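You operate a simulated robot arm through the tools that you are given. There is no shell and no other tool. Be economical: measure what you need, move in short steps, check, and stop when the job is done.

The job below is to be done with a simulated two-armed robot. You get a single attempt, and the scene is never put back.

Task
Halve the orange tin's sand in the splitter; set out the red scoop pan.
Fine: that pan on the middle of the table; tin back in its place, gate shut again, nothing spilt. Set down upright: what you pick out.

It is judged by the outcome, as a careful person would: the job done as asked, and still so three seconds after it is handed in. It fails if anything else is knocked over, pushed out of place, dropped, spilled or broken.

Robot
Two 7-joint arms with two-finger parallel grippers on one trunk, on a base that drives. Base frame: it is fixed to the floor where the robot stands at the start and does not move with it; the origin is under the middle of the robot, x ahead of it, y to its left, z up; the surface under the hand at the start is at about z = 0.8. Units: m, rad, N and s.
The left shoulder is at the start at [0.06, 0.143, 0.926], the right one opposite. With the tool pointing down near the work surface each hand reaches from about 0.32 to 0.74 m from the robot's upright axis, wherever it stands, measured 20 degrees to its own side. Places, roughly: hopper of the grey splitter [0.7, -0.3, 1]; middle of the grey table [0.7, -0.2, 0.8]; splitter gate [0.7, -0.3, 1]. Payload 1.57 kg a hand.
The TCP of each hand is the grasp point between the finger pads, 0.03 m short of the fingertips. In the tool frame z runs along the fingers and y along their closing line. The gripper opens to 0.11 m. The fingers are 0.024 m wide and 0.012 m thick; the gripper's body (0.048 by 0.112 m) begins 0.078 m behind the TCP.
Orientation is that of the tool frame in the base frame, as a unit quaternion [x, y, z, w]. With the fingers straight down and closing along the base's y, the tool's x points along the base's -x, its y along +y and its z along -z.

Tools
- The arms move only by the tool nudge_tool. It takes "left_targets", "right_targets" or both (then of equal length, played together; a hand with none holds still); each is a list of rows, each a list of 7 numbers: the turn, a rotation vector about the tool's x, y, z in rad, then the shift along the tool's x, y, z in m, then the closure, from 0 (fully open) to 1 (shut). In form: [[ax, ay, az, dx, dy, dz, hand], ...]. A call has 1 to 20 rows; each row shifts and turns the commanded pose from where the row before left it, along the tool's axes as they then stand. Rows are played at 5 a second. More than 0.05 m and 0.15 rad between two rows, or a gripper value outside its range, and nothing of the call is played. Where a pose cannot be reached the arm comes as near as it can. A force on the tool above 40 N (or 10 N above the force at the start of the call, whichever is more), or a blocked arm, ends the call early, and 0.2 s more pass. Each finger travels about 0.045 m/s and halts on what it meets, pressing with about 34 N; the grip force reading is that of the motor and also rises with nothing between the fingers. The clock runs only during rows and for 0.2 s after the last one: add rows that do not move to give the fingers time. The reply holds the time, the measured pose of the TCP, the force on the tool along the base axes, the opening and the grip force, in the units named above and with some noise, with the torque about the TCP (base axes, N m) and any sound that the robot's microphone picked up.
- Cameras (640 x 400 px; columns grow to the right, rows downward): "scene" is now at [0.0399, -0.0092, 1.5527]; the picture's right is [-0.11, -0.99, 0.00], its down [-0.72, 0.08, -0.69] and it looks along [0.69, -0.08, -0.72] (base axes); focal length 261 px, centre (320, 200). "left" rides on the left gripper at [0.07, -0.016, -0.141] in its tool frame; the picture's right is [0.23, 0.97, 0.00], its down [-0.85, 0.20, -0.48] and it looks along [-0.47, 0.11, 0.88] (tool axes); focal length 222 px, centre (320, 200). "right" rides on the right gripper at [0.07, 0.016, -0.141] in its tool frame; the picture's right is [-0.23, 0.97, 0.00], its down [-0.86, -0.20, -0.48] and it looks along [-0.47, -0.11, 0.88] (tool axes); focal length 222 px, centre (320, 200). There is no depth. A picture from a camera that has moved, and an enlarged one, comes with that camera's place and axes in the base frame and with its lens. The place of the scene camera against the robot may be out by one fixed shift of up to 0.025 m in any direction.
- grab_frame(camera): a new picture of that camera. No time passes.
- lift_body(by): slides the trunk up (or, below 0, down) by that many m; the arms and the scene camera ride with it, the base frame stays. It gives what a move gives, with no picture.
- base_move(legs): drives the robot by 1 to 6 legs, each [ahead, left, turn to the left] in m, m and rad, along the robot's own axes; the way and the turn of a leg run together, so that a leg with both is an arc; at most 1.5 m and 3.142 rad a leg. The arms and the cameras ride along, it lands a little off, and it stops where it bumps. It gives what a move gives.
- aim_head(pan, tilt): turns the head with the scene camera to pan (to the left, within 1.501 rad either way) and tilt (down, from -0.506 to 1.204), counted from straight ahead of the robot. It gives what a move gives.
- zoom(camera, box): a new picture of the part [left, top, right, bottom] of that camera's present view, enlarged. No time passes.
- sign_off(): hands the job in; it is judged then, once.

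Work in short steps. Places have to be worked out from the pictures, the camera data and where the tool is seen: move nearer, look again, correct. Check each grasp and each placing, and mend what went wrong. You have 120 turns and 88 pictures in all, those below and enlarged ones among them. Open the grippers and draw the arms clear of the work before you hand the job in, unless the task says otherwise; then end with one line.

The tools are called after "Call:" as a command line: name --argument value ..., lists and objects as JSON in quotes. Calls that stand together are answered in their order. nudge_tool: Moves the arms, as the interface text tells. Its arguments: {"type":"object","properties":{"left_targets":{"type":"array","items":{"type":"array","items":{"type":"number"}}},"right_targets":{"type":"array","items":{"type":"array","items":{"type":"number"}}}},"required":[]} The other tools are called the same way: lift_body (by) slides the trunk up or down; base_move (legs) drives the base; aim_head (pan, tilt) turns the head that bears the scene camera; grab_frame (camera) takes a picture; zoom (camera, box) takes an enlarged picture of a part of a camera's view; sign_off () hands the job in.

At the start:

```text
time_s: 0.0
left_position: [0.4578, 0.0627, 1.001]
left_orientation: [0.0, 1.0, 0.001, 0.0]
left_wrist_force: [0.2, 0.1, 0.1]
left_ft_torque: [0.01, 0.02, 0.04]
left_opening: 0.1098
left_finger_force: 0.1
right_position: [0.3976, -0.401, 1.0008]
right_orientation: [0.0, 1.0, 0.0, 0.0]
right_wrist_force: [0.5, 0.0, -0.4]
right_ft_torque: [0.0, 0.02, -0.01]
right_opening: 0.1101
right_finger_force: 0.0
trunk travel left (down, up): [-0.525, 0.065]
robot x, y, heading: [0.0021, -0.0018, -0.001]
head pan, tilt: [-0.112, 0.805]
```

scene: 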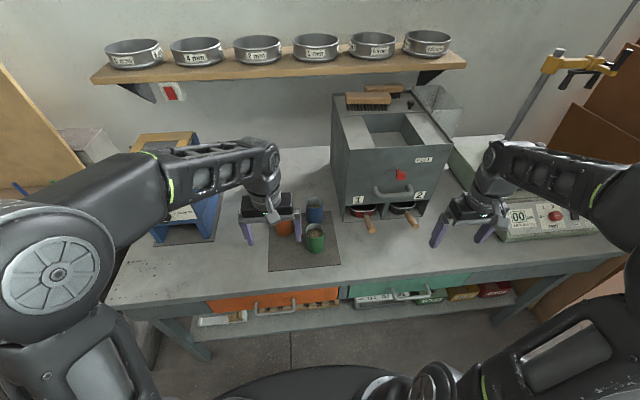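
right: 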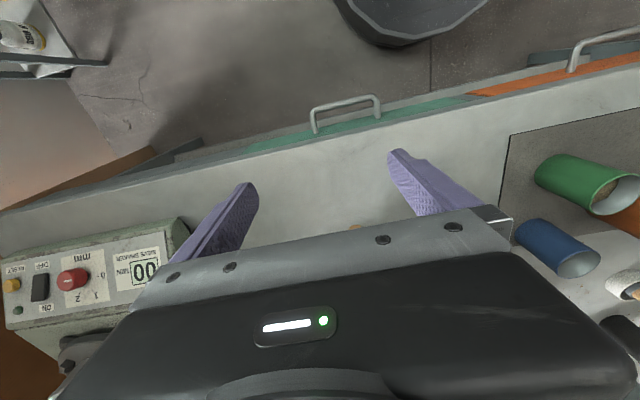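
left: 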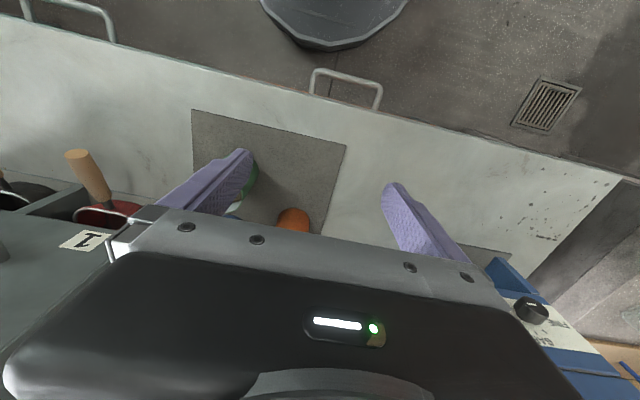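

I'll look closer at the splitter and the tins first.

Call:
zoom --camera "scene" --box '[320, 70, 480, 250]'

Call:
zoom --camera "scene" --box '[230, 180, 350, 280]'

```text
2.22 times, centred on (400, 160) of scene
camera zoom: at [0.0399, -0.0092, 1.5527], right [-0.11, -0.99, 0.0], down [-0.72, 0.08, -0.69], along [0.69, -0.08, -0.72], focal length 580 px, centre (142, 289)
```

zoom: 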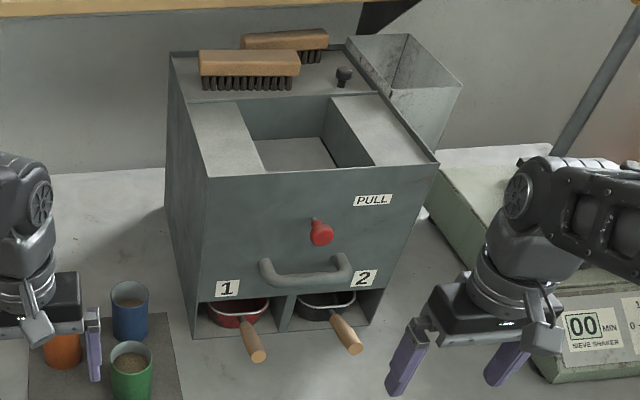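

```text
4.00 times, centred on (290, 230) of scene
camera zoom: at [0.0399, -0.0092, 1.5527], right [-0.11, -0.99, 0.0], down [-0.72, 0.08, -0.69], along [0.69, -0.08, -0.72], focal length 1043 px, centre (440, 80)
```

zoom: 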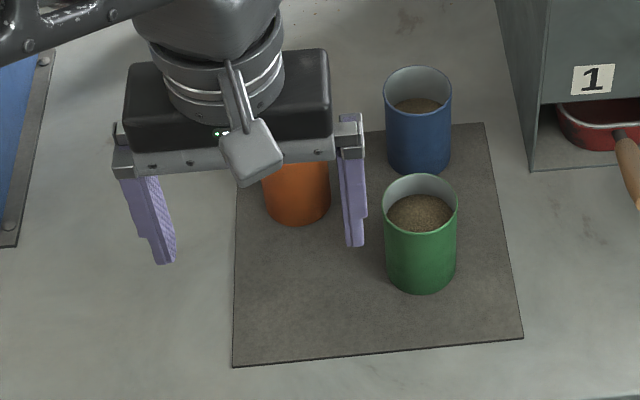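

The left hand hides the orange tin. I'll shift it left and pitch it to point forward (about 60° from straight down), for a side grasp of the tin.

Call:
nudge_tool --left_targets '[[0, 0, 0, 0, 0.03, 0, 0], [0, 0, 0, 0, 0.03, 0, 0], [0, -0.13, 0, 0, 0.02, 0, 0], [0, -0.13, 0, 0, 0, 0, 0], [0, -0.13, 0, 0, 0, 0, 0], [0, -0.13, 0, 0, 0, 0, 0], [0, -0.13, 0, 0, 0, 0, 0], [0, -0.13, 0, 0, 0, 0, 0], [0, -0.13, 0, 0, 0, 0, 0], [0, -0.13, 0, 0, 0, 0, 0]]'

Call:
grab_frame --camera "scene"

Call:
grab_frame --camera "left"

```text
time_s: 2.2
left_position: [0.5068, 0.1282, 1.0174]
left_orientation: [0.0, 0.868, 0.0, 0.497]
left_wrist_force: [0.4, 0.4, 0.4]
left_ft_torque: [0.0, 0.03, 0.04]
left_opening: 0.11
left_finger_force: 0.1
left hand out of reach, approached as far as the arm can: row 8, 9, 10
right_position: [0.3988, -0.4017, 1.0005]
right_orientation: [0.0, 1.0, 0.0, -0.001]
right_wrist_force: [-0.4, 0.5, -0.3]
right_ft_torque: [0.02, 0.03, -0.04]
right_opening: 0.1098
right_finger_force: 0.0
trunk travel left (down, up): [-0.525, 0.065]
robot x, y, heading: [-0.0019, 0.0024, 0.002]
head pan, tilt: [-0.112, 0.805]
```

```text
82 pictures are left
camera scene: at [0.0403, -0.0094, 1.5527], right [-0.11, -0.99, 0.0], down [-0.72, 0.08, -0.69], along [0.69, -0.08, -0.72], focal length 261 px, centre (320, 200)
```

scene: 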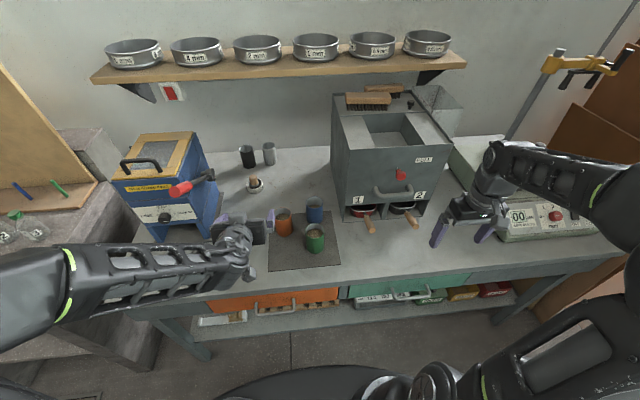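

```text
81 pictures are left
camera left: at [0.3513, 0.1135, 1.0283], right [-0.12, 0.97, -0.2], down [0.02, 0.2, 0.98], along [0.99, 0.11, -0.04], focal length 222 px, centre (320, 200)
```

left: 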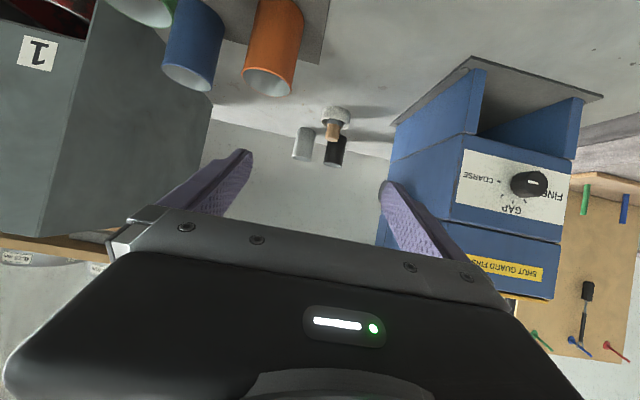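

Now a close look at the tins, unobstructed.

Call:
zoom --camera "scene" --box '[250, 190, 350, 270]'

Call:
zoom --camera "left" --box '[120, 0, 400, 180]'

```text
5.00 times, centred on (300, 230) of scene
camera zoom: at [0.0403, -0.0094, 1.5527], right [-0.11, -0.99, 0.0], down [-0.72, 0.08, -0.69], along [0.69, -0.08, -0.72], focal length 1304 px, centre (420, 50)
```

zoom: 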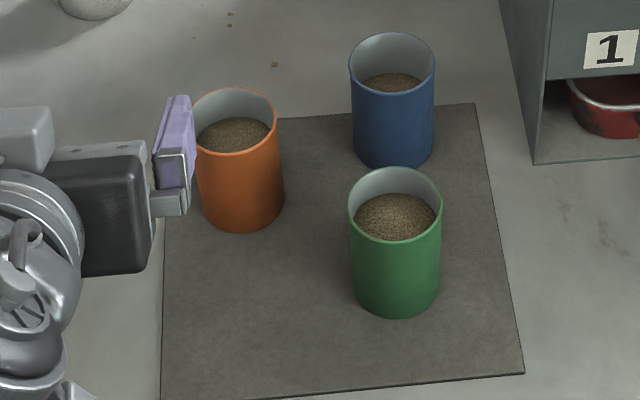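

```text
2.22 times, centred on (260, 90) of left
camera zoom: at [0.3513, 0.1135, 1.0283], right [-0.12, 0.97, -0.2], down [0.02, 0.2, 0.98], along [0.99, 0.11, -0.04], focal length 494 px, centre (453, 444)
```

zoom: 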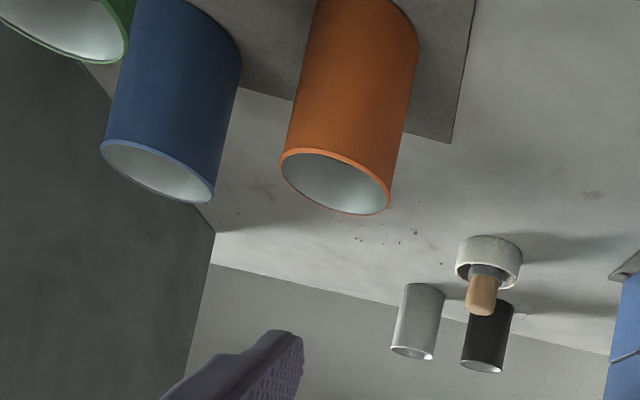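

The tin centre is about (0.63, 0.05), rim at z≈0.885, diameter ≈0.06. I yaw the hand ~15° right and go to a pre-grasp behind the tin.

Call:
nudge_tool --left_targets '[[0.113, 0, 0.065, 0, 0, 0, 0.1], [0.113, 0, 0.065, 0, 0, 0, 0.2], [0, 0, 0, 0.02, -0.011, 0.0266, 0.2], [0, 0, 0, 0.02, -0.011, 0.0266, 0.2], [0, 0, 0, 0, 0, 0, 0.2]]'

```text
time_s: 3.4
left_position: [0.5257, 0.1051, 0.966]
left_orientation: [0.113, 0.86, -0.066, 0.494]
left_wrist_force: [-0.4, -0.1, 0.6]
left_ft_torque: [0.01, 0.03, 0.03]
left_opening: 0.0879
left_finger_force: 0.1
left hand out of reach, approached as far as the arm can: row 1, 3
right_position: [0.3974, -0.4013, 0.9998]
right_orientation: [0.0, 1.0, 0.001, 0.0]
right_wrist_force: [-0.2, -1.4, 0.0]
right_ft_torque: [0.03, 0.01, 0.04]
right_opening: 0.11
right_finger_force: 0.1
trunk travel left (down, up): [-0.525, 0.065]
robot x, y, heading: [0.0005, -0.0012, -0.002]
head pan, tilt: [-0.112, 0.805]
```

Continuing to the pre-grasp, then a look from both cameras.

Call:
nudge_tool --left_targets '[[0, 0, 0, 0.016, -0.009, 0.02, 0.2], [0, 0, 0, 0.016, -0.009, 0.02, 0.2], [0, 0, 0, 0.016, -0.009, 0.02, 0.2], [0, 0, 0, 0, 0, 0, 0.2]]'

Call:
zoom --camera "scene" --box '[230, 180, 350, 270]'

Call:
grab_frame --camera "left"

```text
time_s: 4.4
left_position: [0.5472, 0.0718, 0.8924]
left_orientation: [0.111, 0.861, -0.065, 0.493]
left_wrist_force: [0.9, 0.3, 0.8]
left_ft_torque: [0.02, 0.0, -0.01]
left_opening: 0.088
left_finger_force: 0.1
right_position: [0.3973, -0.4005, 0.9999]
right_orientation: [0.001, 1.0, 0.001, 0.001]
right_wrist_force: [-1.5, 0.0, 0.0]
right_ft_torque: [0.0, -0.02, 0.01]
right_opening: 0.11
right_finger_force: 0.0
trunk travel left (down, up): [-0.525, 0.065]
robot x, y, heading: [-0.0027, 0.0014, -0.002]
head pan, tilt: [-0.112, 0.805]
```

```text
4.44 times, centred on (290, 225) of scene
camera zoom: at [0.0396, -0.0092, 1.5527], right [-0.11, -0.99, 0.0], down [-0.72, 0.08, -0.69], along [0.69, -0.08, -0.72], focal length 1159 px, centre (453, 89)
```

zoom: 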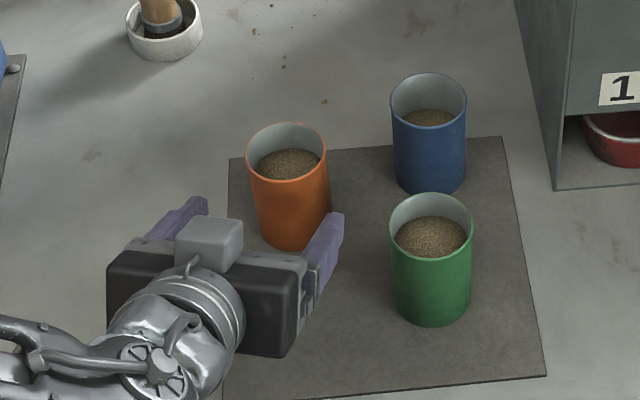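

```text
77 pictures are left
camera left: at [0.3927, 0.0978, 0.9038], right [0.14, 0.97, -0.2], down [0.07, 0.19, 0.98], along [0.99, -0.15, -0.04], focal length 222 px, centre (320, 200)
```

left: 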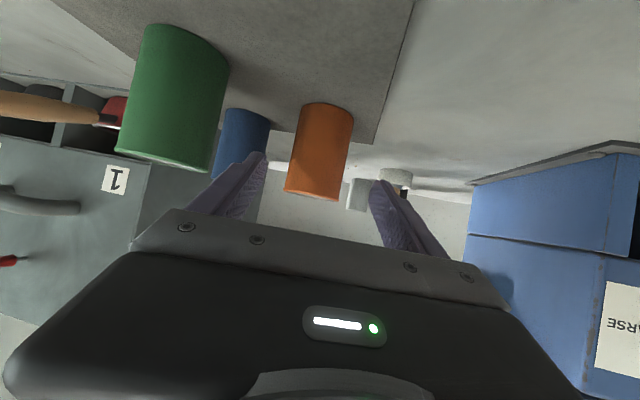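

Fingers straddle the tin and clear the green one. Advance 0.10 m along the tool.

Call:
nudge_tool --left_targets '[[0, 0, 0, 0, 0, 0.025, 0.2], [0, 0, 0, 0, 0, 0.025, 0.2], [0, 0, 0, 0, 0, 0.025, 0.2], [0, 0, 0, 0, 0, 0.022, 0.2], [0, 0, 0, 0, 0, 0, 0.2]]'

Call:
zoom --camera "scene" --box '[230, 180, 350, 270]'

Call:
grab_frame --camera "left"

```text
time_s: 5.6
left_position: [0.6263, 0.0519, 0.8431]
left_orientation: [0.111, 0.86, -0.065, 0.493]
left_wrist_force: [-0.2, -0.5, -1.4]
left_ft_torque: [0.02, 0.0, -0.01]
left_opening: 0.0878
left_finger_force: 0.2
right_position: [0.398, -0.4002, 0.9995]
right_orientation: [0.001, 1.0, 0.001, 0.0]
right_wrist_force: [0.6, 0.3, 0.9]
right_ft_torque: [0.01, 0.02, 0.0]
right_opening: 0.11
right_finger_force: 0.2
trunk travel left (down, up): [-0.525, 0.065]
robot x, y, heading: [0.0, -0.0, -0.004]
head pan, tilt: [-0.112, 0.805]
```

```text
4.44 times, centred on (290, 225) of scene
camera zoom: at [0.0398, -0.0091, 1.5527], right [-0.11, -0.99, 0.0], down [-0.72, 0.08, -0.69], along [0.69, -0.08, -0.72], focal length 1159 px, centre (453, 89)
```

zoom: 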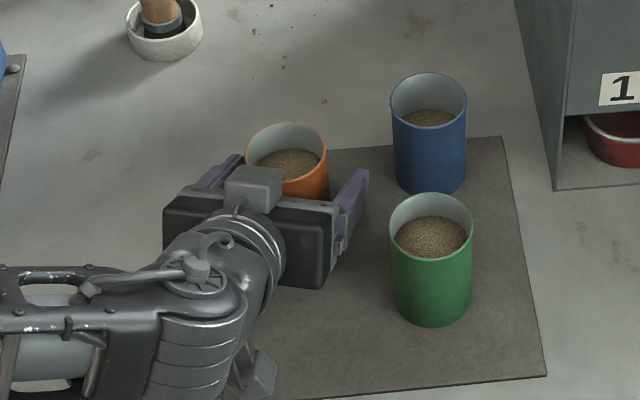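

```text
75 pictures are left
camera left: at [0.4724, 0.0782, 0.855], right [0.14, 0.97, -0.2], down [0.07, 0.19, 0.98], along [0.99, -0.15, -0.04], focal length 222 px, centre (320, 200)
```

left: 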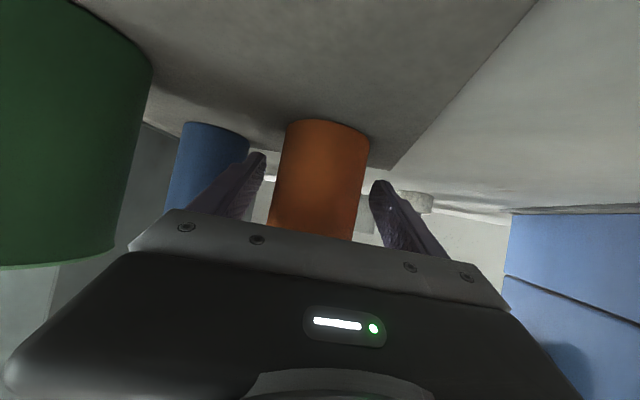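

Tin is centred between the pads. Close the fingers.

Call:
nudge_tool --left_targets '[[0, 0, 0, 0, 0, 0, 0.4], [0, 0, 0, 0, 0, 0, 0.6], [0, 0, 0, 0, 0, 0, 0.8], [0, 0, 0, 0, 0, 0, 0.8], [0, 0, 0, 0, 0, 0, 0.8]]'

```text
time_s: 6.8
left_position: [0.6253, 0.0527, 0.8427]
left_orientation: [0.112, 0.86, -0.065, 0.494]
left_wrist_force: [-0.8, -3.8, 1.3]
left_ft_torque: [-0.02, -0.01, 0.04]
left_opening: 0.0545
left_finger_force: 33.6
right_position: [0.3971, -0.4015, 0.9996]
right_orientation: [0.0, 1.0, -0.001, 0.0]
right_wrist_force: [0.0, -0.5, 0.2]
right_ft_torque: [-0.01, 0.01, 0.0]
right_opening: 0.1102
right_finger_force: 0.1
trunk travel left (down, up): [-0.525, 0.065]
robot x, y, heading: [0.0001, -0.0038, -0.005]
head pan, tilt: [-0.112, 0.805]
```

Gripped (0.0545 m). Lift straight up and look at the right side of the room before turning the base.

Call:
nudge_tool --left_targets '[[0, 0, 0, -0.0087, 0, -0.005, 0.8], [0, 0, 0, -0.0175, 0, -0.01, 0.8], [0, 0, 0, -0.026, 0, -0.015, 0.8], [0, 0, 0, -0.026, 0, -0.015, 0.8], [0, 0, 0, 0, 0, 0, 0.8]]'

Call:
aim_head --pan -0.9 --tilt 0.8

Call:
grab_frame --camera "scene"

Call:
grab_frame --camera "left"

```text
time_s: 8.0
left_position: [0.6262, 0.0515, 0.9357]
left_orientation: [0.113, 0.86, -0.066, 0.493]
left_wrist_force: [0.1, 0.0, -3.1]
left_ft_torque: [-0.02, -0.03, 0.01]
left_opening: 0.0528
left_finger_force: 34.0
right_position: [0.398, -0.4013, 0.9999]
right_orientation: [0.0, 1.0, 0.0, 0.0]
right_wrist_force: [1.0, 0.2, -0.5]
right_ft_torque: [-0.03, 0.01, 0.01]
right_opening: 0.11
right_finger_force: 0.0
trunk travel left (down, up): [-0.525, 0.065]
robot x, y, heading: [0.0006, 0.002, 0.001]
head pan, tilt: [-0.112, 0.805]
```

```text
time_s: 9.1
left_position: [0.6276, 0.0511, 0.934]
left_orientation: [0.112, 0.86, -0.065, 0.493]
left_wrist_force: [-0.1, -0.9, -2.2]
left_ft_torque: [0.01, -0.01, 0.0]
left_opening: 0.053
left_finger_force: 34.3
right_position: [0.3985, -0.4007, 1.0]
right_orientation: [0.0, 1.0, 0.0, -0.001]
right_wrist_force: [0.4, -0.1, 0.3]
right_ft_torque: [-0.02, -0.01, -0.05]
right_opening: 0.1098
right_finger_force: 0.1
trunk travel left (down, up): [-0.525, 0.065]
robot x, y, heading: [0.0032, 0.0004, -0.005]
head pan, tilt: [-0.901, 0.799]
```

```text
74 pictures are left
camera scene: at [0.0105, -0.0633, 1.5531], right [-0.78, -0.62, 0.0], down [-0.45, 0.56, -0.7], along [0.43, -0.55, -0.72], focal length 261 px, centre (320, 200)
```

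scene: 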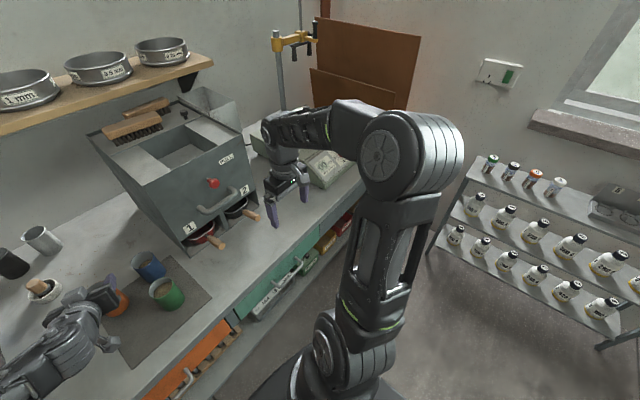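

```text
73 pictures are left
camera left: at [0.4731, 0.0772, 0.9467], right [0.14, 0.97, -0.2], down [0.07, 0.19, 0.98], along [0.99, -0.15, -0.04], focal length 222 px, centre (320, 200)
```

left: 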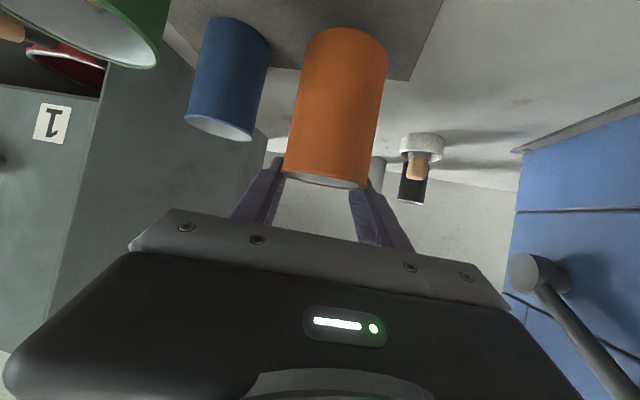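

Tin is held with its sand. Raise it higher with the arm and then the trunk so it clears the tins and splitter before turning.

Call:
nudge_tool --left_targets '[[0, 0, 0, -0.026, 0, -0.015, 0.8], [0, 0, 0, -0.035, 0, -0.02, 0.8], [0, 0, 0, -0.035, 0, -0.02, 0.8], [0, 0, 0, -0.035, 0, -0.02, 0.8], [0, 0, 0, -0.035, 0, -0.02, 0.8], [0, 0, 0, -0.026, 0, -0.015, 0.8], [0, 0, 0, 0, 0, 0, 0.8]]'

Call:
lift_body --by 0.06

Call:
aim_head --pan -0.11 --tilt 0.8

Call:
grab_frame --camera "scene"

```text
time_s: 10.7
left_position: [0.6311, 0.0542, 1.1558]
left_orientation: [0.112, 0.86, -0.066, 0.493]
left_wrist_force: [0.4, -0.4, -3.7]
left_ft_torque: [0.01, -0.02, 0.01]
left_opening: 0.0529
left_finger_force: 33.9
right_position: [0.3987, -0.4014, 0.9999]
right_orientation: [0.0, 1.0, 0.0, 0.0]
right_wrist_force: [-0.5, -0.5, 0.1]
right_ft_torque: [-0.02, 0.04, 0.03]
right_opening: 0.1099
right_finger_force: 0.0
trunk travel left (down, up): [-0.525, 0.065]
robot x, y, heading: [0.0023, -0.0024, -0.004]
head pan, tilt: [-0.901, 0.799]
```

```text
time_s: 11.7
left_position: [0.6316, 0.0529, 1.2154]
left_orientation: [0.113, 0.86, -0.066, 0.492]
left_wrist_force: [-0.7, 0.0, -2.8]
left_ft_torque: [-0.02, 0.02, 0.02]
left_opening: 0.0528
left_finger_force: 33.8
right_position: [0.3981, -0.4016, 1.059]
right_orientation: [0.001, 1.0, 0.0, 0.0]
right_wrist_force: [-0.2, 0.2, -0.7]
right_ft_torque: [-0.03, -0.01, 0.03]
right_opening: 0.11
right_finger_force: 0.0
trunk travel left (down, up): [-0.585, 0.005]
robot x, y, heading: [0.0037, -0.004, 0.001]
head pan, tilt: [-0.901, 0.799]
```

```text
time_s: 12.9
left_position: [0.6306, 0.0532, 1.2156]
left_orientation: [0.112, 0.86, -0.066, 0.493]
left_wrist_force: [-0.5, 0.0, -2.1]
left_ft_torque: [-0.03, 0.02, -0.02]
left_opening: 0.0527
left_finger_force: 34.1
right_position: [0.3972, -0.4009, 1.0598]
right_orientation: [0.0, 1.0, 0.0, 0.0]
right_wrist_force: [-0.2, -0.3, 0.3]
right_ft_torque: [0.0, 0.04, -0.02]
right_opening: 0.1103
right_finger_force: 0.0
trunk travel left (down, up): [-0.585, 0.005]
robot x, y, heading: [-0.0041, -0.0027, -0.002]
head pan, tilt: [-0.11, 0.799]
```

```text
72 pictures are left
camera scene: at [0.0405, -0.0091, 1.6131], right [-0.11, -0.99, 0.0], down [-0.71, 0.08, -0.7], along [0.69, -0.08, -0.72], focal length 261 px, centre (320, 200)
```

scene: 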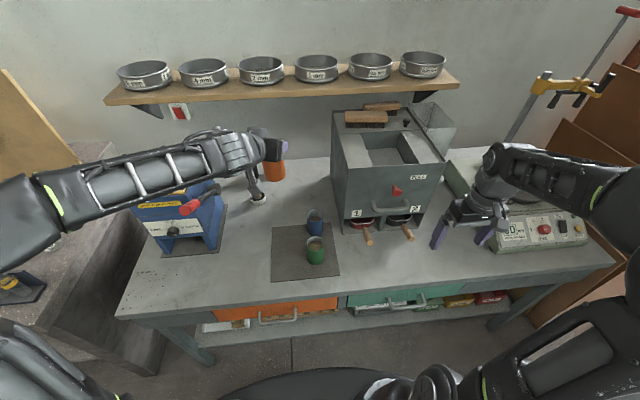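

All clear. Turn the base right by 0.5 rad so the left arm faces the hopper; the tin at z≈1.21 passes above the splitter's top (~1.12).

Call:
base_move --legs '[[0, 0, -0.25], [0, 0, -0.25]]'

Call:
aim_head --pan 0.05 --tilt 0.7

Call:
grab_frame --camera "scene"

Call:
grab_frame --camera "left"

```text
time_s: 15.0
left_position: [0.5792, -0.2536, 1.2155]
left_orientation: [0.32, 0.806, -0.185, 0.462]
left_wrist_force: [-0.3, -1.3, -2.6]
left_ft_torque: [-0.03, -0.03, 0.0]
left_opening: 0.0527
left_finger_force: 33.9
right_position: [0.1597, -0.5427, 1.0603]
right_orientation: [0.246, 0.969, -0.001, 0.0]
right_wrist_force: [0.0, 0.0, -0.4]
right_ft_torque: [0.0, -0.01, 0.01]
right_opening: 0.1102
right_finger_force: 0.0
trunk travel left (down, up): [-0.585, 0.005]
robot x, y, heading: [0.0008, -0.002, -0.493]
head pan, tilt: [-0.11, 0.799]
```

```text
time_s: 15.7
left_position: [0.5784, -0.2534, 1.2156]
left_orientation: [0.32, 0.807, -0.184, 0.461]
left_wrist_force: [0.3, 0.2, -3.3]
left_ft_torque: [0.03, -0.04, -0.01]
left_opening: 0.0529
left_finger_force: 33.5
right_position: [0.16, -0.5424, 1.0584]
right_orientation: [0.246, 0.969, -0.001, 0.0]
right_wrist_force: [-0.4, -0.7, -1.1]
right_ft_torque: [-0.02, 0.0, -0.04]
right_opening: 0.1098
right_finger_force: 0.0
trunk travel left (down, up): [-0.585, 0.005]
robot x, y, heading: [0.0009, -0.0022, -0.498]
head pan, tilt: [0.051, 0.7]
```

```text
71 pictures are left
camera scene: at [0.0406, -0.0227, 1.6213], right [-0.43, -0.9, 0.0], down [-0.58, 0.28, -0.76], along [0.69, -0.33, -0.64], focal length 261 px, centre (320, 200)
```

scene: 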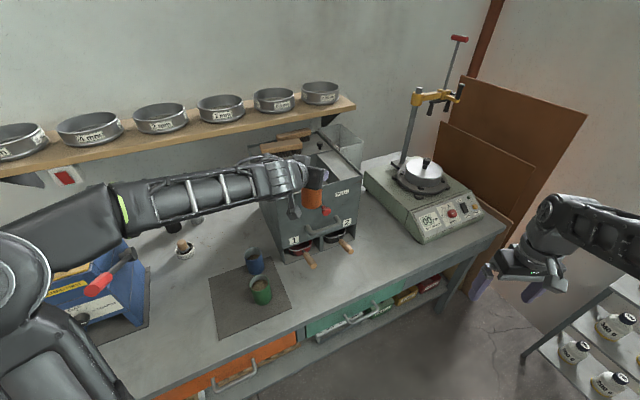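

```text
70 pictures are left
camera left: at [0.4562, -0.1562, 1.2272], right [0.58, 0.79, -0.2], down [0.15, 0.13, 0.98], along [0.8, -0.6, -0.04], focal length 222 px, centre (320, 200)
```

left: 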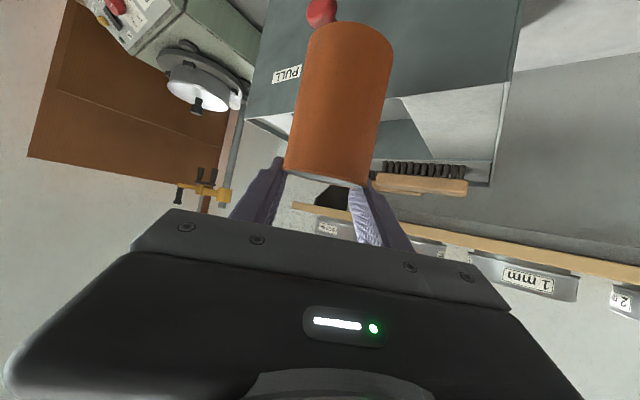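

The rim clears the hopper; opening spans about x 0.65–0.82, y −0.235…−0.39 at z≈1.12. Move the tin to about (0.75, −0.29, 1.27).

Call:
nudge_tool --left_targets '[[0, 0, 0, -0.0244, 0.0181, 0.0206, 0.8], [0, 0, 0, -0.0244, 0.0181, 0.0206, 0.8], [0, 0, 0, -0.0244, 0.0181, 0.0206, 0.8], [0, 0, 0, -0.0244, 0.0181, 0.0206, 0.8], [0, 0, 0, -0.0244, 0.0181, 0.0206, 0.8], [0, 0, 0, 0, 0, 0, 0.8]]'

Call:
grab_frame --camera "left"

Call:
zoom --camera "scene" --box '[230, 110, 390, 270]'

```text
time_s: 17.1
left_position: [0.7498, -0.2918, 1.2694]
left_orientation: [0.32, 0.807, -0.184, 0.462]
left_wrist_force: [-0.2, 0.5, -2.6]
left_ft_torque: [-0.04, 0.01, -0.01]
left_opening: 0.0526
left_finger_force: 34.4
right_position: [0.1586, -0.5421, 1.0598]
right_orientation: [0.247, 0.969, 0.0, 0.001]
right_wrist_force: [0.3, -0.7, -0.4]
right_ft_torque: [-0.02, -0.04, 0.01]
right_opening: 0.11
right_finger_force: 0.0
trunk travel left (down, up): [-0.585, 0.005]
robot x, y, heading: [0.0036, -0.0017, -0.499]
head pan, tilt: [0.051, 0.7]
```

```text
69 pictures are left
camera left: at [0.6262, -0.1952, 1.2809], right [0.59, 0.79, -0.2], down [0.15, 0.13, 0.98], along [0.8, -0.6, -0.04], focal length 222 px, centre (320, 200)
```

left: 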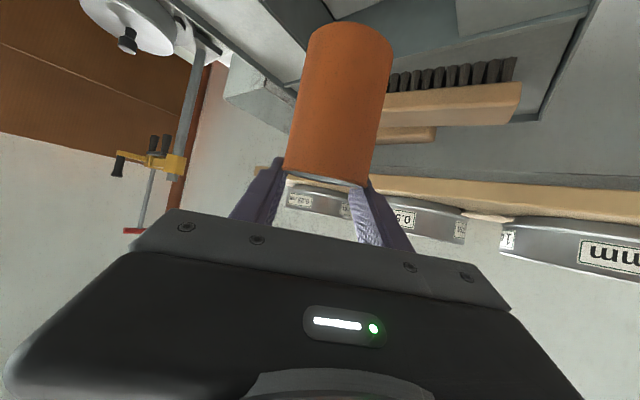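

```text
2.50 times, centred on (310, 190) of scene
camera zoom: at [0.04, -0.0224, 1.6214], right [-0.43, -0.9, 0.0], down [-0.58, 0.28, -0.77], along [0.69, -0.33, -0.64], focal length 652 px, centre (345, 225)
```

zoom: 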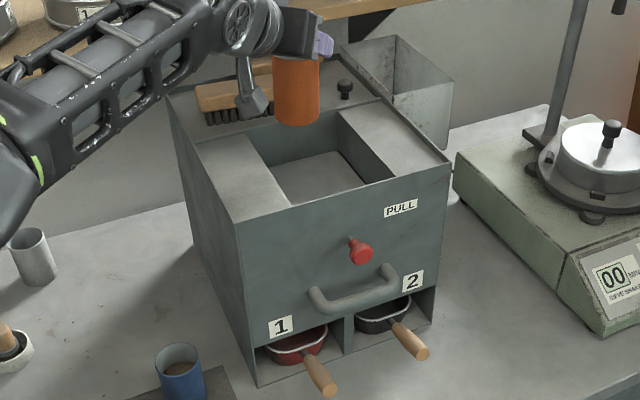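

The tin seems to sit lower in the fingers than when gripped (it slid at the lift). Zoom to see the true grip before tilting.

Call:
zoom --camera "left" --box '[220, 0, 440, 260]'

Call:
zoom --camera "scene" --box '[270, 110, 330, 160]'

```text
1.54 times, centred on (330, 130) of left
camera zoom: at [0.6262, -0.1952, 1.2809], right [0.59, 0.79, -0.2], down [0.15, 0.13, 0.98], along [0.8, -0.6, -0.04], focal length 342 px, centre (305, 308)
```

zoom: 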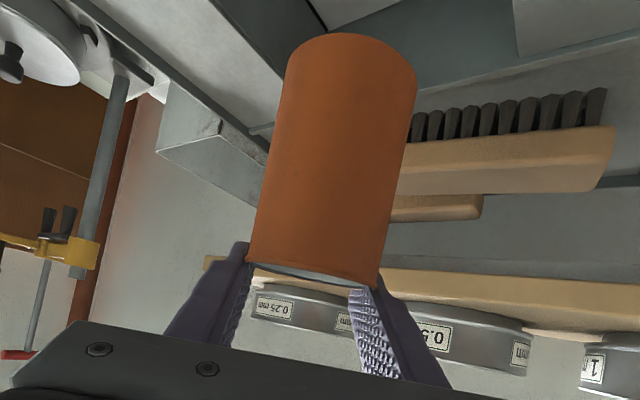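

```text
8.00 times, centred on (300, 135) of scene
camera zoom: at [0.04, -0.0224, 1.6214], right [-0.43, -0.9, 0.0], down [-0.58, 0.28, -0.77], along [0.69, -0.33, -0.64], focal length 2087 px, centre (480, 720)
```

zoom: 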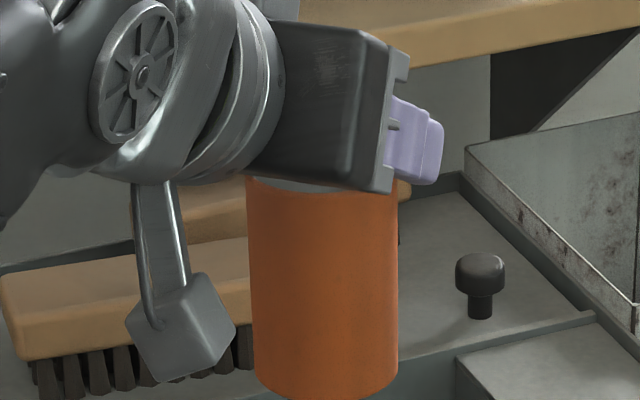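

The tin is held only by its rim; too weak for tilting. I'll carry it back, set it on its place, and regrip lower. First reverse the last move and the base turn.

Call:
nudge_tool --left_targets '[[0, 0, 0, 0.0122, -0.009, -0.0103, 0.9], [0, 0, 0, 0.0244, -0.0181, -0.0206, 1.0], [0, 0, 0, 0.0244, -0.0181, -0.0206, 1.0], [0, 0, 0, 0.0244, -0.0181, -0.0206, 1.0], [0, 0, 0, 0.0244, -0.0181, -0.0206, 1.0], [0, 0, 0, 0.0122, -0.009, -0.0103, 1.0], [0, 0, 0, 0, 0, 0, 1.0]]'

Call:
base_move --legs '[[0, 0, 0.25], [0, 0, 0.25]]'

Call:
grab_frame --camera "left"

```text
time_s: 18.7
left_position: [0.5789, -0.2545, 1.2156]
left_orientation: [0.32, 0.807, -0.185, 0.461]
left_wrist_force: [0.1, 0.2, -3.0]
left_ft_torque: [0.01, -0.05, -0.02]
left_opening: 0.0527
left_finger_force: 33.9
right_position: [0.1587, -0.5418, 1.0599]
right_orientation: [0.246, 0.969, 0.0, 0.0]
right_wrist_force: [-0.2, -0.1, -0.4]
right_ft_torque: [0.0, 0.01, -0.02]
right_opening: 0.1098
right_finger_force: 0.0
trunk travel left (down, up): [-0.585, 0.005]
robot x, y, heading: [-0.001, -0.0008, -0.499]
head pan, tilt: [0.051, 0.7]
```

```text
time_s: 20.8
left_position: [0.6298, 0.0537, 1.2151]
left_orientation: [0.112, 0.861, -0.066, 0.492]
left_wrist_force: [-0.1, -0.1, -2.8]
left_ft_torque: [-0.03, 0.0, 0.02]
left_opening: 0.0525
left_finger_force: 33.5
right_position: [0.3977, -0.3997, 1.0599]
right_orientation: [-0.001, 1.0, 0.0, 0.001]
right_wrist_force: [-0.1, 0.8, -0.1]
right_ft_torque: [0.0, 0.0, 0.01]
right_opening: 0.1099
right_finger_force: 0.1
trunk travel left (down, up): [-0.585, 0.005]
robot x, y, heading: [0.0004, -0.0013, -0.002]
head pan, tilt: [0.051, 0.7]
```

```text
65 pictures are left
camera left: at [0.4756, 0.0793, 1.2276], right [0.14, 0.97, -0.2], down [0.07, 0.19, 0.98], along [0.99, -0.15, -0.04], focal length 222 px, centre (320, 200)
```

left: 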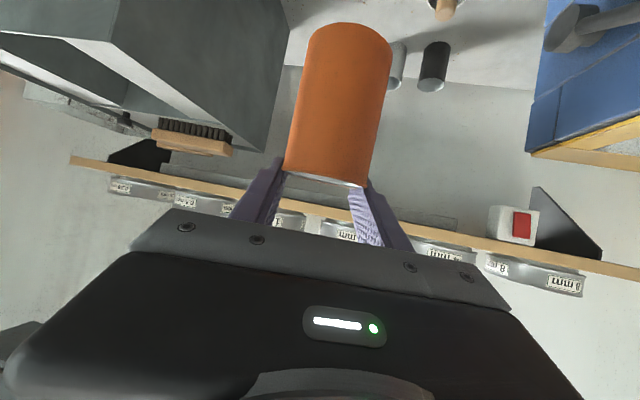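

Stable. Lower trunk and arm to just above the mat.

Call:
lift_body --by -0.06

Call:
nudge_tool --left_targets '[[0, 0, 0, 0.0175, -0.001, 0.01, 1], [0, 0, 0, 0.035, -0.001, 0.02, 1], [0, 0, 0, 0.035, -0.001, 0.02, 1], [0, 0, 0, 0.035, 0, 0.02, 1], [0, 0, 0, 0.035, 0, 0.02, 1], [0, 0, 0, 0.026, 0, 0.015, 1], [0, 0, 0, 0.0175, 0, 0.01, 1], [0, 0, 0, 0, 0, 0, 1]]'

Call:
grab_frame --camera "left"

```text
time_s: 21.8
left_position: [0.6296, 0.0545, 1.1558]
left_orientation: [0.112, 0.86, -0.066, 0.494]
left_wrist_force: [0.4, 0.5, -3.7]
left_ft_torque: [-0.03, -0.04, 0.01]
left_opening: 0.0527
left_finger_force: 33.6
right_position: [0.3975, -0.4009, 0.9995]
right_orientation: [-0.002, 1.0, 0.0, 0.0]
right_wrist_force: [0.4, 1.0, -0.3]
right_ft_torque: [-0.01, -0.05, 0.0]
right_opening: 0.11
right_finger_force: 0.1
trunk travel left (down, up): [-0.525, 0.065]
robot x, y, heading: [-0.0041, -0.0047, -0.0]
head pan, tilt: [0.051, 0.7]
```

```text
time_s: 23.6
left_position: [0.6265, 0.0508, 0.9242]
left_orientation: [0.112, 0.86, -0.066, 0.493]
left_wrist_force: [0.3, -0.3, -4.1]
left_ft_torque: [0.01, -0.04, -0.03]
left_opening: 0.0526
left_finger_force: 34.4
right_position: [0.3988, -0.4, 1.0]
right_orientation: [-0.001, 1.0, 0.0, 0.0]
right_wrist_force: [-0.3, 0.4, 0.5]
right_ft_torque: [0.01, 0.0, -0.02]
right_opening: 0.1097
right_finger_force: 0.0
trunk travel left (down, up): [-0.525, 0.065]
robot x, y, heading: [-0.001, 0.0005, 0.003]
head pan, tilt: [0.051, 0.7]
```

```text
64 pictures are left
camera left: at [0.4722, 0.0767, 0.935], right [0.14, 0.97, -0.2], down [0.07, 0.19, 0.98], along [0.99, -0.15, -0.04], focal length 222 px, centre (320, 200)
```

left: 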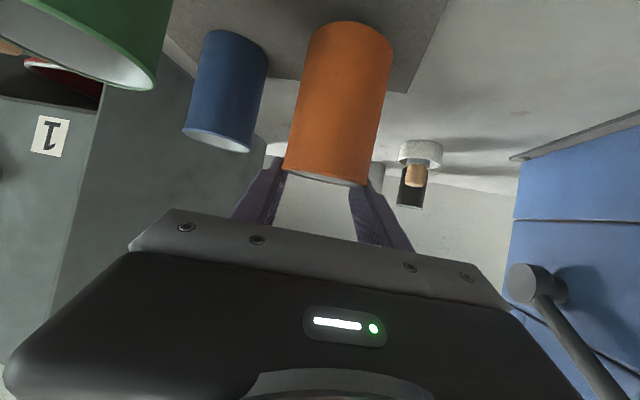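

Lower gently in 4–5 mm steps until the tin touches.

Call:
nudge_tool --left_targets '[[0, 0, 0, 0.0044, 0, 0.0025, 1], [0, 0, 0, 0.0044, 0, 0.0025, 1], [0, 0, 0, 0.0035, 0, 0.002, 1], [0, 0, 0, 0.0017, 0, 0.001, 1], [0, 0, 0, 0, 0, 0, 1]]'

```text
time_s: 24.8
left_position: [0.6272, 0.0511, 0.9082]
left_orientation: [0.111, 0.86, -0.064, 0.493]
left_wrist_force: [-0.9, -0.6, -2.0]
left_ft_torque: [-0.02, 0.01, -0.02]
left_opening: 0.0524
left_finger_force: 33.4
right_position: [0.3986, -0.4015, 0.9997]
right_orientation: [0.0, 1.0, 0.0, 0.0]
right_wrist_force: [0.7, -0.6, 0.1]
right_ft_torque: [0.0, -0.01, 0.01]
right_opening: 0.1099
right_finger_force: 0.1
trunk travel left (down, up): [-0.525, 0.065]
robot x, y, heading: [0.0021, 0.0016, 0.003]
head pan, tilt: [0.051, 0.7]
```

Call:
nudge_tool --left_targets '[[0, 0, 0, 0.0026, 0, 0.0015, 1], [0, 0, 0, 0.0026, 0, 0.0015, 1], [0, 0, 0, 0, 0, 0, 1]]'

Call:
zoom --camera "left" --box '[180, 0, 460, 200]'

```text
time_s: 25.6
left_position: [0.6262, 0.0503, 0.9034]
left_orientation: [0.111, 0.86, -0.064, 0.494]
left_wrist_force: [-1.3, 1.9, 5.0]
left_ft_torque: [0.13, -0.06, 0.01]
left_opening: 0.0526
left_finger_force: 34.2
right_position: [0.3983, -0.3995, 1.0002]
right_orientation: [-0.001, 1.0, 0.0, 0.001]
right_wrist_force: [-0.3, 0.6, 0.0]
right_ft_torque: [-0.03, 0.0, 0.0]
right_opening: 0.1098
right_finger_force: 0.1
trunk travel left (down, up): [-0.525, 0.065]
robot x, y, heading: [0.0018, 0.0005, 0.005]
head pan, tilt: [0.051, 0.7]
```

```text
2.00 times, centred on (320, 100) of left
camera zoom: at [0.4725, 0.0768, 0.9143], right [0.14, 0.97, -0.2], down [0.07, 0.19, 0.98], along [0.99, -0.15, -0.04], focal length 444 px, centre (320, 400)
```

zoom: 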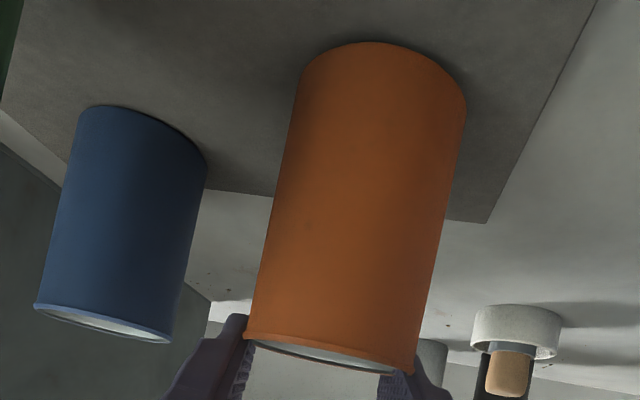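

Touching down (+5 N). It had hung from its rolled rim. Open, lower the fingers to mid‑low on the tin, then grip again fully closed.

Call:
nudge_tool --left_targets '[[0, 0, 0, 0, 0, 0, 0.5], [0, 0, 0, 0, 0, 0, 0.3], [0, 0, 0, 0, 0, 0, 0.2], [0, 0, 0, 0, 0, 0, 0.2], [0, 0, 0, 0, 0, 0, 0.2]]'

Call:
zoom --camera "left" --box '[180, 0, 460, 200]'

```text
time_s: 26.8
left_position: [0.627, 0.0518, 0.9008]
left_orientation: [0.111, 0.86, -0.066, 0.494]
left_wrist_force: [0.3, -0.6, 0.0]
left_ft_torque: [0.02, -0.05, -0.05]
left_opening: 0.088
left_finger_force: 0.0
right_position: [0.3987, -0.4007, 0.9992]
right_orientation: [-0.001, 1.0, 0.0, 0.0]
right_wrist_force: [-0.3, 0.1, -0.1]
right_ft_torque: [-0.04, 0.02, 0.03]
right_opening: 0.1102
right_finger_force: 0.1
trunk travel left (down, up): [-0.525, 0.065]
robot x, y, heading: [-0.002, 0.0002, -0.0]
head pan, tilt: [0.051, 0.7]
```

```text
2.00 times, centred on (320, 100) of left
camera zoom: at [0.4723, 0.0767, 0.9134], right [0.14, 0.97, -0.2], down [0.07, 0.19, 0.98], along [0.99, -0.15, -0.04], focal length 444 px, centre (320, 400)
```

zoom: 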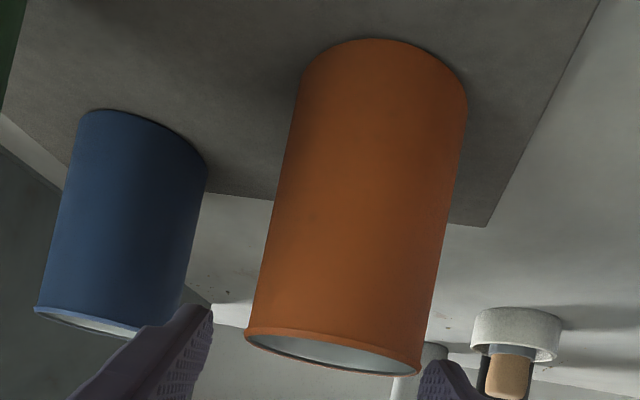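

Tin stands upright and centred between the fingers. Lower 0.068 m and close.

Call:
nudge_tool --left_targets '[[0, 0, 0, 0.026, 0, 0.015, 0.2], [0, 0, 0, 0.026, 0, 0.015, 0.2], [0, 0, 0, 0.007, 0, 0.004, 0.2], [0, 0, 0, 0, 0, 0.003, 0.2], [0, 0, 0, 0, 0, 0, 0.5], [0, 0, 0, 0, 0, 0, 0.8], [0, 0, 0, 0, 0, 0, 1], [0, 0, 0, 0, 0, 0, 1], [0, 0, 0, 0, 0, 0, 1], [0, 0, 0, 0, 0, 0, 1]]'

Call:
zoom --camera "left" --box '[180, 60, 460, 260]'

```text
time_s: 29.0
left_position: [0.6286, 0.0507, 0.8398]
left_orientation: [0.111, 0.86, -0.065, 0.493]
left_wrist_force: [1.4, 2.8, 1.6]
left_ft_torque: [0.13, -0.07, -0.03]
left_opening: 0.0531
left_finger_force: 33.8
left hand out of reach, approached as far as the arm can: row 3
right_position: [0.3984, -0.4001, 1.0]
right_orientation: [-0.001, 1.0, 0.0, 0.0]
right_wrist_force: [-0.3, 0.6, -1.4]
right_ft_torque: [0.02, 0.0, 0.03]
right_opening: 0.1101
right_finger_force: 0.0
trunk travel left (down, up): [-0.525, 0.065]
robot x, y, heading: [-0.0023, -0.0, -0.002]
head pan, tilt: [0.051, 0.7]
```

```text
2.00 times, centred on (320, 160) of left
camera zoom: at [0.474, 0.0757, 0.8518], right [0.14, 0.97, -0.2], down [0.07, 0.19, 0.98], along [0.99, -0.15, -0.04], focal length 444 px, centre (320, 280)
```

zoom: 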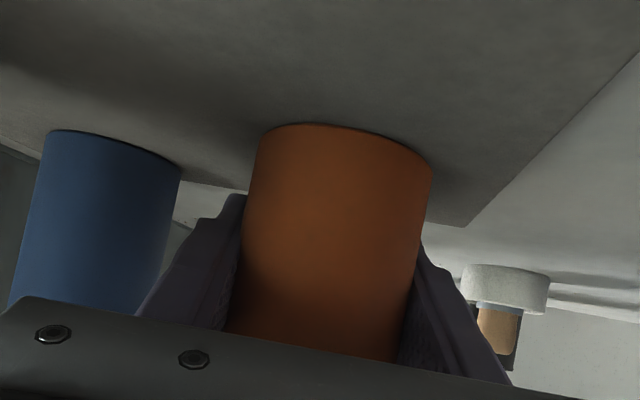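

Opening 0.0531 now (firmer than the first time). Lift slowly 2 cm and check for slip.

Call:
nudge_tool --left_targets '[[0, 0, 0, -0.0044, 0, -0.0025, 1], [0, 0, 0, -0.0044, 0, -0.0025, 1], [0, 0, 0, -0.0044, 0, -0.0025, 1], [0, 0, 0, -0.0044, 0, -0.0025, 1], [0, 0, 0, 0, 0, 0, 1]]'

Call:
zoom --camera "left" --box '[180, 60, 460, 260]'

```text
time_s: 30.2
left_position: [0.6284, 0.0502, 0.8603]
left_orientation: [0.112, 0.861, -0.066, 0.492]
left_wrist_force: [0.2, 0.9, -3.5]
left_ft_torque: [-0.01, -0.03, 0.04]
left_opening: 0.0528
left_finger_force: 34.3
right_position: [0.3984, -0.4011, 1.0003]
right_orientation: [-0.002, 1.0, 0.0, -0.001]
right_wrist_force: [0.0, 0.2, 0.3]
right_ft_torque: [-0.04, -0.01, -0.03]
right_opening: 0.1101
right_finger_force: 0.0
trunk travel left (down, up): [-0.525, 0.065]
robot x, y, heading: [-0.0028, 0.0029, 0.003]
head pan, tilt: [0.051, 0.7]
```

```text
2.00 times, centred on (320, 160) of left
camera zoom: at [0.4741, 0.0763, 0.8726], right [0.14, 0.97, -0.2], down [0.07, 0.19, 0.98], along [0.99, -0.15, -0.04], focal length 444 px, centre (320, 280)
```

zoom: 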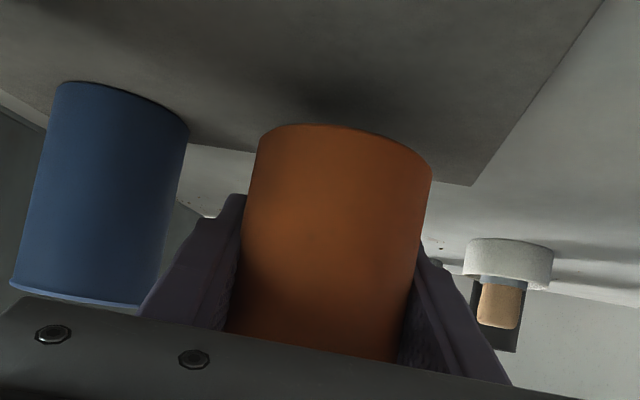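

No slip at all now. Repeat the lift, trunk raise and turn.

Call:
nudge_tool --left_targets '[[0, 0, 0, -0.0087, 0, -0.005, 1], [0, 0, 0, -0.0175, 0, -0.01, 1], [0, 0, 0, -0.026, 0, -0.015, 1], [0, 0, 0, -0.035, 0, -0.02, 1], [0, 0, 0, -0.035, 0, -0.02, 1], [0, 0, 0, -0.035, 0, -0.02, 1], [0, 0, 0, -0.035, 0, -0.02, 1], [0, 0, 0, -0.035, 0, -0.02, 1], [0, 0, 0, -0.026, 0, -0.015, 1], [0, 0, 0, 0, 0, 0, 1]]'

Call:
lift_body --by 0.06

Call:
grab_frame --camera "left"

```text
time_s: 32.4
left_position: [0.6303, 0.0521, 1.1546]
left_orientation: [0.111, 0.861, -0.065, 0.493]
left_wrist_force: [0.2, -0.1, -2.0]
left_ft_torque: [0.02, -0.04, 0.0]
left_opening: 0.0528
left_finger_force: 33.9
right_position: [0.3998, -0.4003, 1.0002]
right_orientation: [-0.001, 1.0, 0.001, 0.0]
right_wrist_force: [-0.2, -0.7, -0.1]
right_ft_torque: [-0.01, 0.03, 0.0]
right_opening: 0.1097
right_finger_force: 0.0
trunk travel left (down, up): [-0.525, 0.065]
robot x, y, heading: [-0.0006, 0.0008, 0.0]
head pan, tilt: [0.051, 0.7]
```

```text
time_s: 33.4
left_position: [0.6304, 0.0522, 1.2138]
left_orientation: [0.112, 0.86, -0.066, 0.493]
left_wrist_force: [0.9, -0.3, -2.0]
left_ft_torque: [0.02, -0.08, 0.02]
left_opening: 0.0529
left_finger_force: 33.7
right_position: [0.3989, -0.4009, 1.0588]
right_orientation: [-0.001, 1.0, 0.001, 0.0]
right_wrist_force: [-0.3, 0.0, 0.0]
right_ft_torque: [-0.02, 0.04, 0.0]
right_opening: 0.1103
right_finger_force: 0.1
trunk travel left (down, up): [-0.585, 0.005]
robot x, y, heading: [0.0032, 0.0013, 0.004]
head pan, tilt: [0.051, 0.7]
```

```text
59 pictures are left
camera left: at [0.4759, 0.078, 1.2249], right [0.14, 0.97, -0.2], down [0.07, 0.19, 0.98], along [0.99, -0.15, -0.04], focal length 222 px, centre (320, 200)
```

left: 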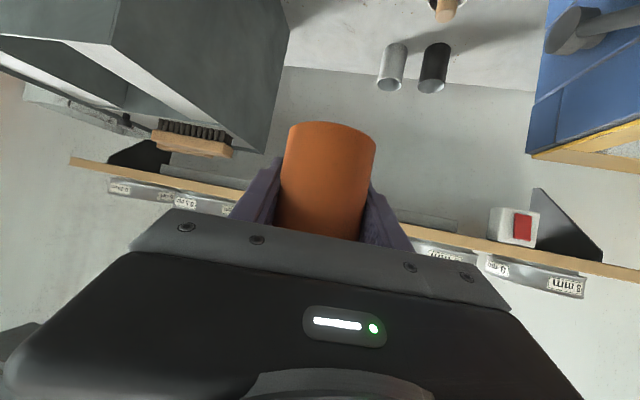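

Grip is solid. Turn and move over the hopper.

Call:
base_move --legs '[[0, 0, -0.25], [0, 0, -0.25]]'

Call:
nudge_tool --left_targets '[[0, 0, 0, -0.0122, 0.009, 0.0103, 1], [0, 0, 0, -0.0244, 0.0181, 0.0206, 1], [0, 0, 0, -0.0244, 0.0181, 0.0206, 1], [0, 0, 0, -0.0244, 0.0181, 0.0206, 1], [0, 0, 0, -0.0244, 0.0181, 0.0206, 1], [0, 0, 0, -0.0122, 0.009, 0.0103, 1], [0, 0, 0, 0, 0, 0, 1]]'

Call:
zoom --camera "scene" --box '[230, 110, 390, 210]'

```text
time_s: 35.5
left_position: [0.5765, -0.2598, 1.2127]
left_orientation: [0.323, 0.806, -0.186, 0.461]
left_wrist_force: [0.2, 0.4, -3.4]
left_ft_torque: [-0.01, -0.05, 0.04]
left_opening: 0.053
left_finger_force: 33.3
right_position: [0.1541, -0.5433, 1.0596]
right_orientation: [0.25, 0.968, 0.0, 0.001]
right_wrist_force: [0.6, 0.2, 0.3]
right_ft_torque: [0.04, 0.0, 0.01]
right_opening: 0.1102
right_finger_force: 0.0
trunk travel left (down, up): [-0.585, 0.005]
robot x, y, heading: [0.0005, -0.0003, -0.504]
head pan, tilt: [0.051, 0.7]
```

```text
time_s: 37.1
left_position: [0.7457, -0.2981, 1.2654]
left_orientation: [0.324, 0.805, -0.187, 0.461]
left_wrist_force: [-0.5, -0.8, -3.2]
left_ft_torque: [-0.06, -0.05, -0.01]
left_opening: 0.0527
left_finger_force: 33.6
right_position: [0.1544, -0.5421, 1.0602]
right_orientation: [0.249, 0.968, -0.001, -0.001]
right_wrist_force: [1.1, 0.4, -0.3]
right_ft_torque: [-0.02, 0.02, -0.04]
right_opening: 0.1098
right_finger_force: 0.0
trunk travel left (down, up): [-0.585, 0.005]
robot x, y, heading: [0.0026, 0.0037, -0.502]
head pan, tilt: [0.051, 0.7]
```

```text
4.00 times, centred on (310, 160) of scene
camera zoom: at [0.0403, -0.0229, 1.6213], right [-0.44, -0.9, 0.0], down [-0.58, 0.28, -0.76], along [0.69, -0.34, -0.64], focal length 1043 px, centre (360, 360)
```

zoom: 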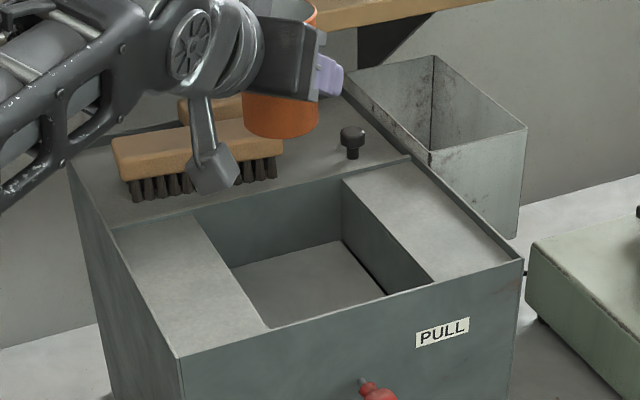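

The stream point (~(0.71…0.73, −0.33…−0.31)) falls at the hopper's middle. Start tilting, first 0.7 rad about the horizontal forward axis.

Call:
nudge_tool --left_targets '[[-0.035, 0, 0.06, 0, 0, 0, 1], [-0.07, 0, 0.12, 0, 0, 0, 1], [-0.07, 0, 0.12, 0, 0, 0, 1], [-0.07, 0, 0.12, 0, 0, 0, 1], [-0.07, 0, 0.12, 0, 0, 0, 1], [-0.035, 0, 0.06, 0, 0, 0, 1]]'

Call:
zoom --camera "scene" --box '[230, 110, 390, 210]'

```text
time_s: 38.5
left_position: [0.7487, -0.2979, 1.2667]
left_orientation: [0.461, 0.694, 0.1, 0.544]
left_wrist_force: [0.5, -0.7, -3.7]
left_ft_torque: [-0.02, -0.02, 0.02]
left_opening: 0.0526
left_finger_force: 34.1
right_position: [0.1554, -0.5436, 1.0592]
right_orientation: [0.249, 0.968, 0.0, 0.0]
right_wrist_force: [0.3, -0.5, 0.3]
right_ft_torque: [0.02, 0.0, 0.0]
right_opening: 0.1099
right_finger_force: 0.0
trunk travel left (down, up): [-0.585, 0.005]
robot x, y, heading: [-0.0001, -0.0018, -0.504]
head pan, tilt: [0.051, 0.7]
```

```text
4.00 times, centred on (310, 160) of scene
camera zoom: at [0.0404, -0.0232, 1.6213], right [-0.44, -0.9, 0.0], down [-0.58, 0.28, -0.76], along [0.69, -0.34, -0.64], focal length 1043 px, centre (360, 360)
```

zoom: 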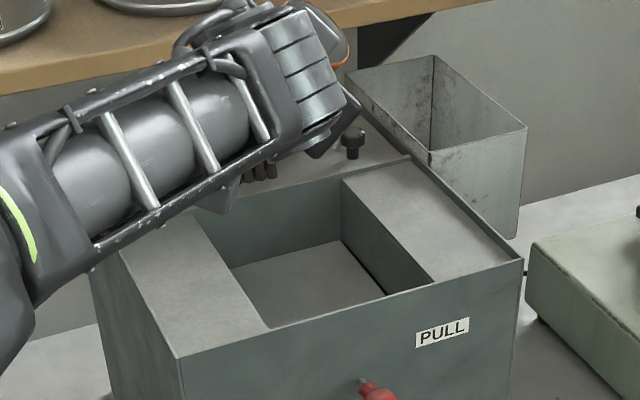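

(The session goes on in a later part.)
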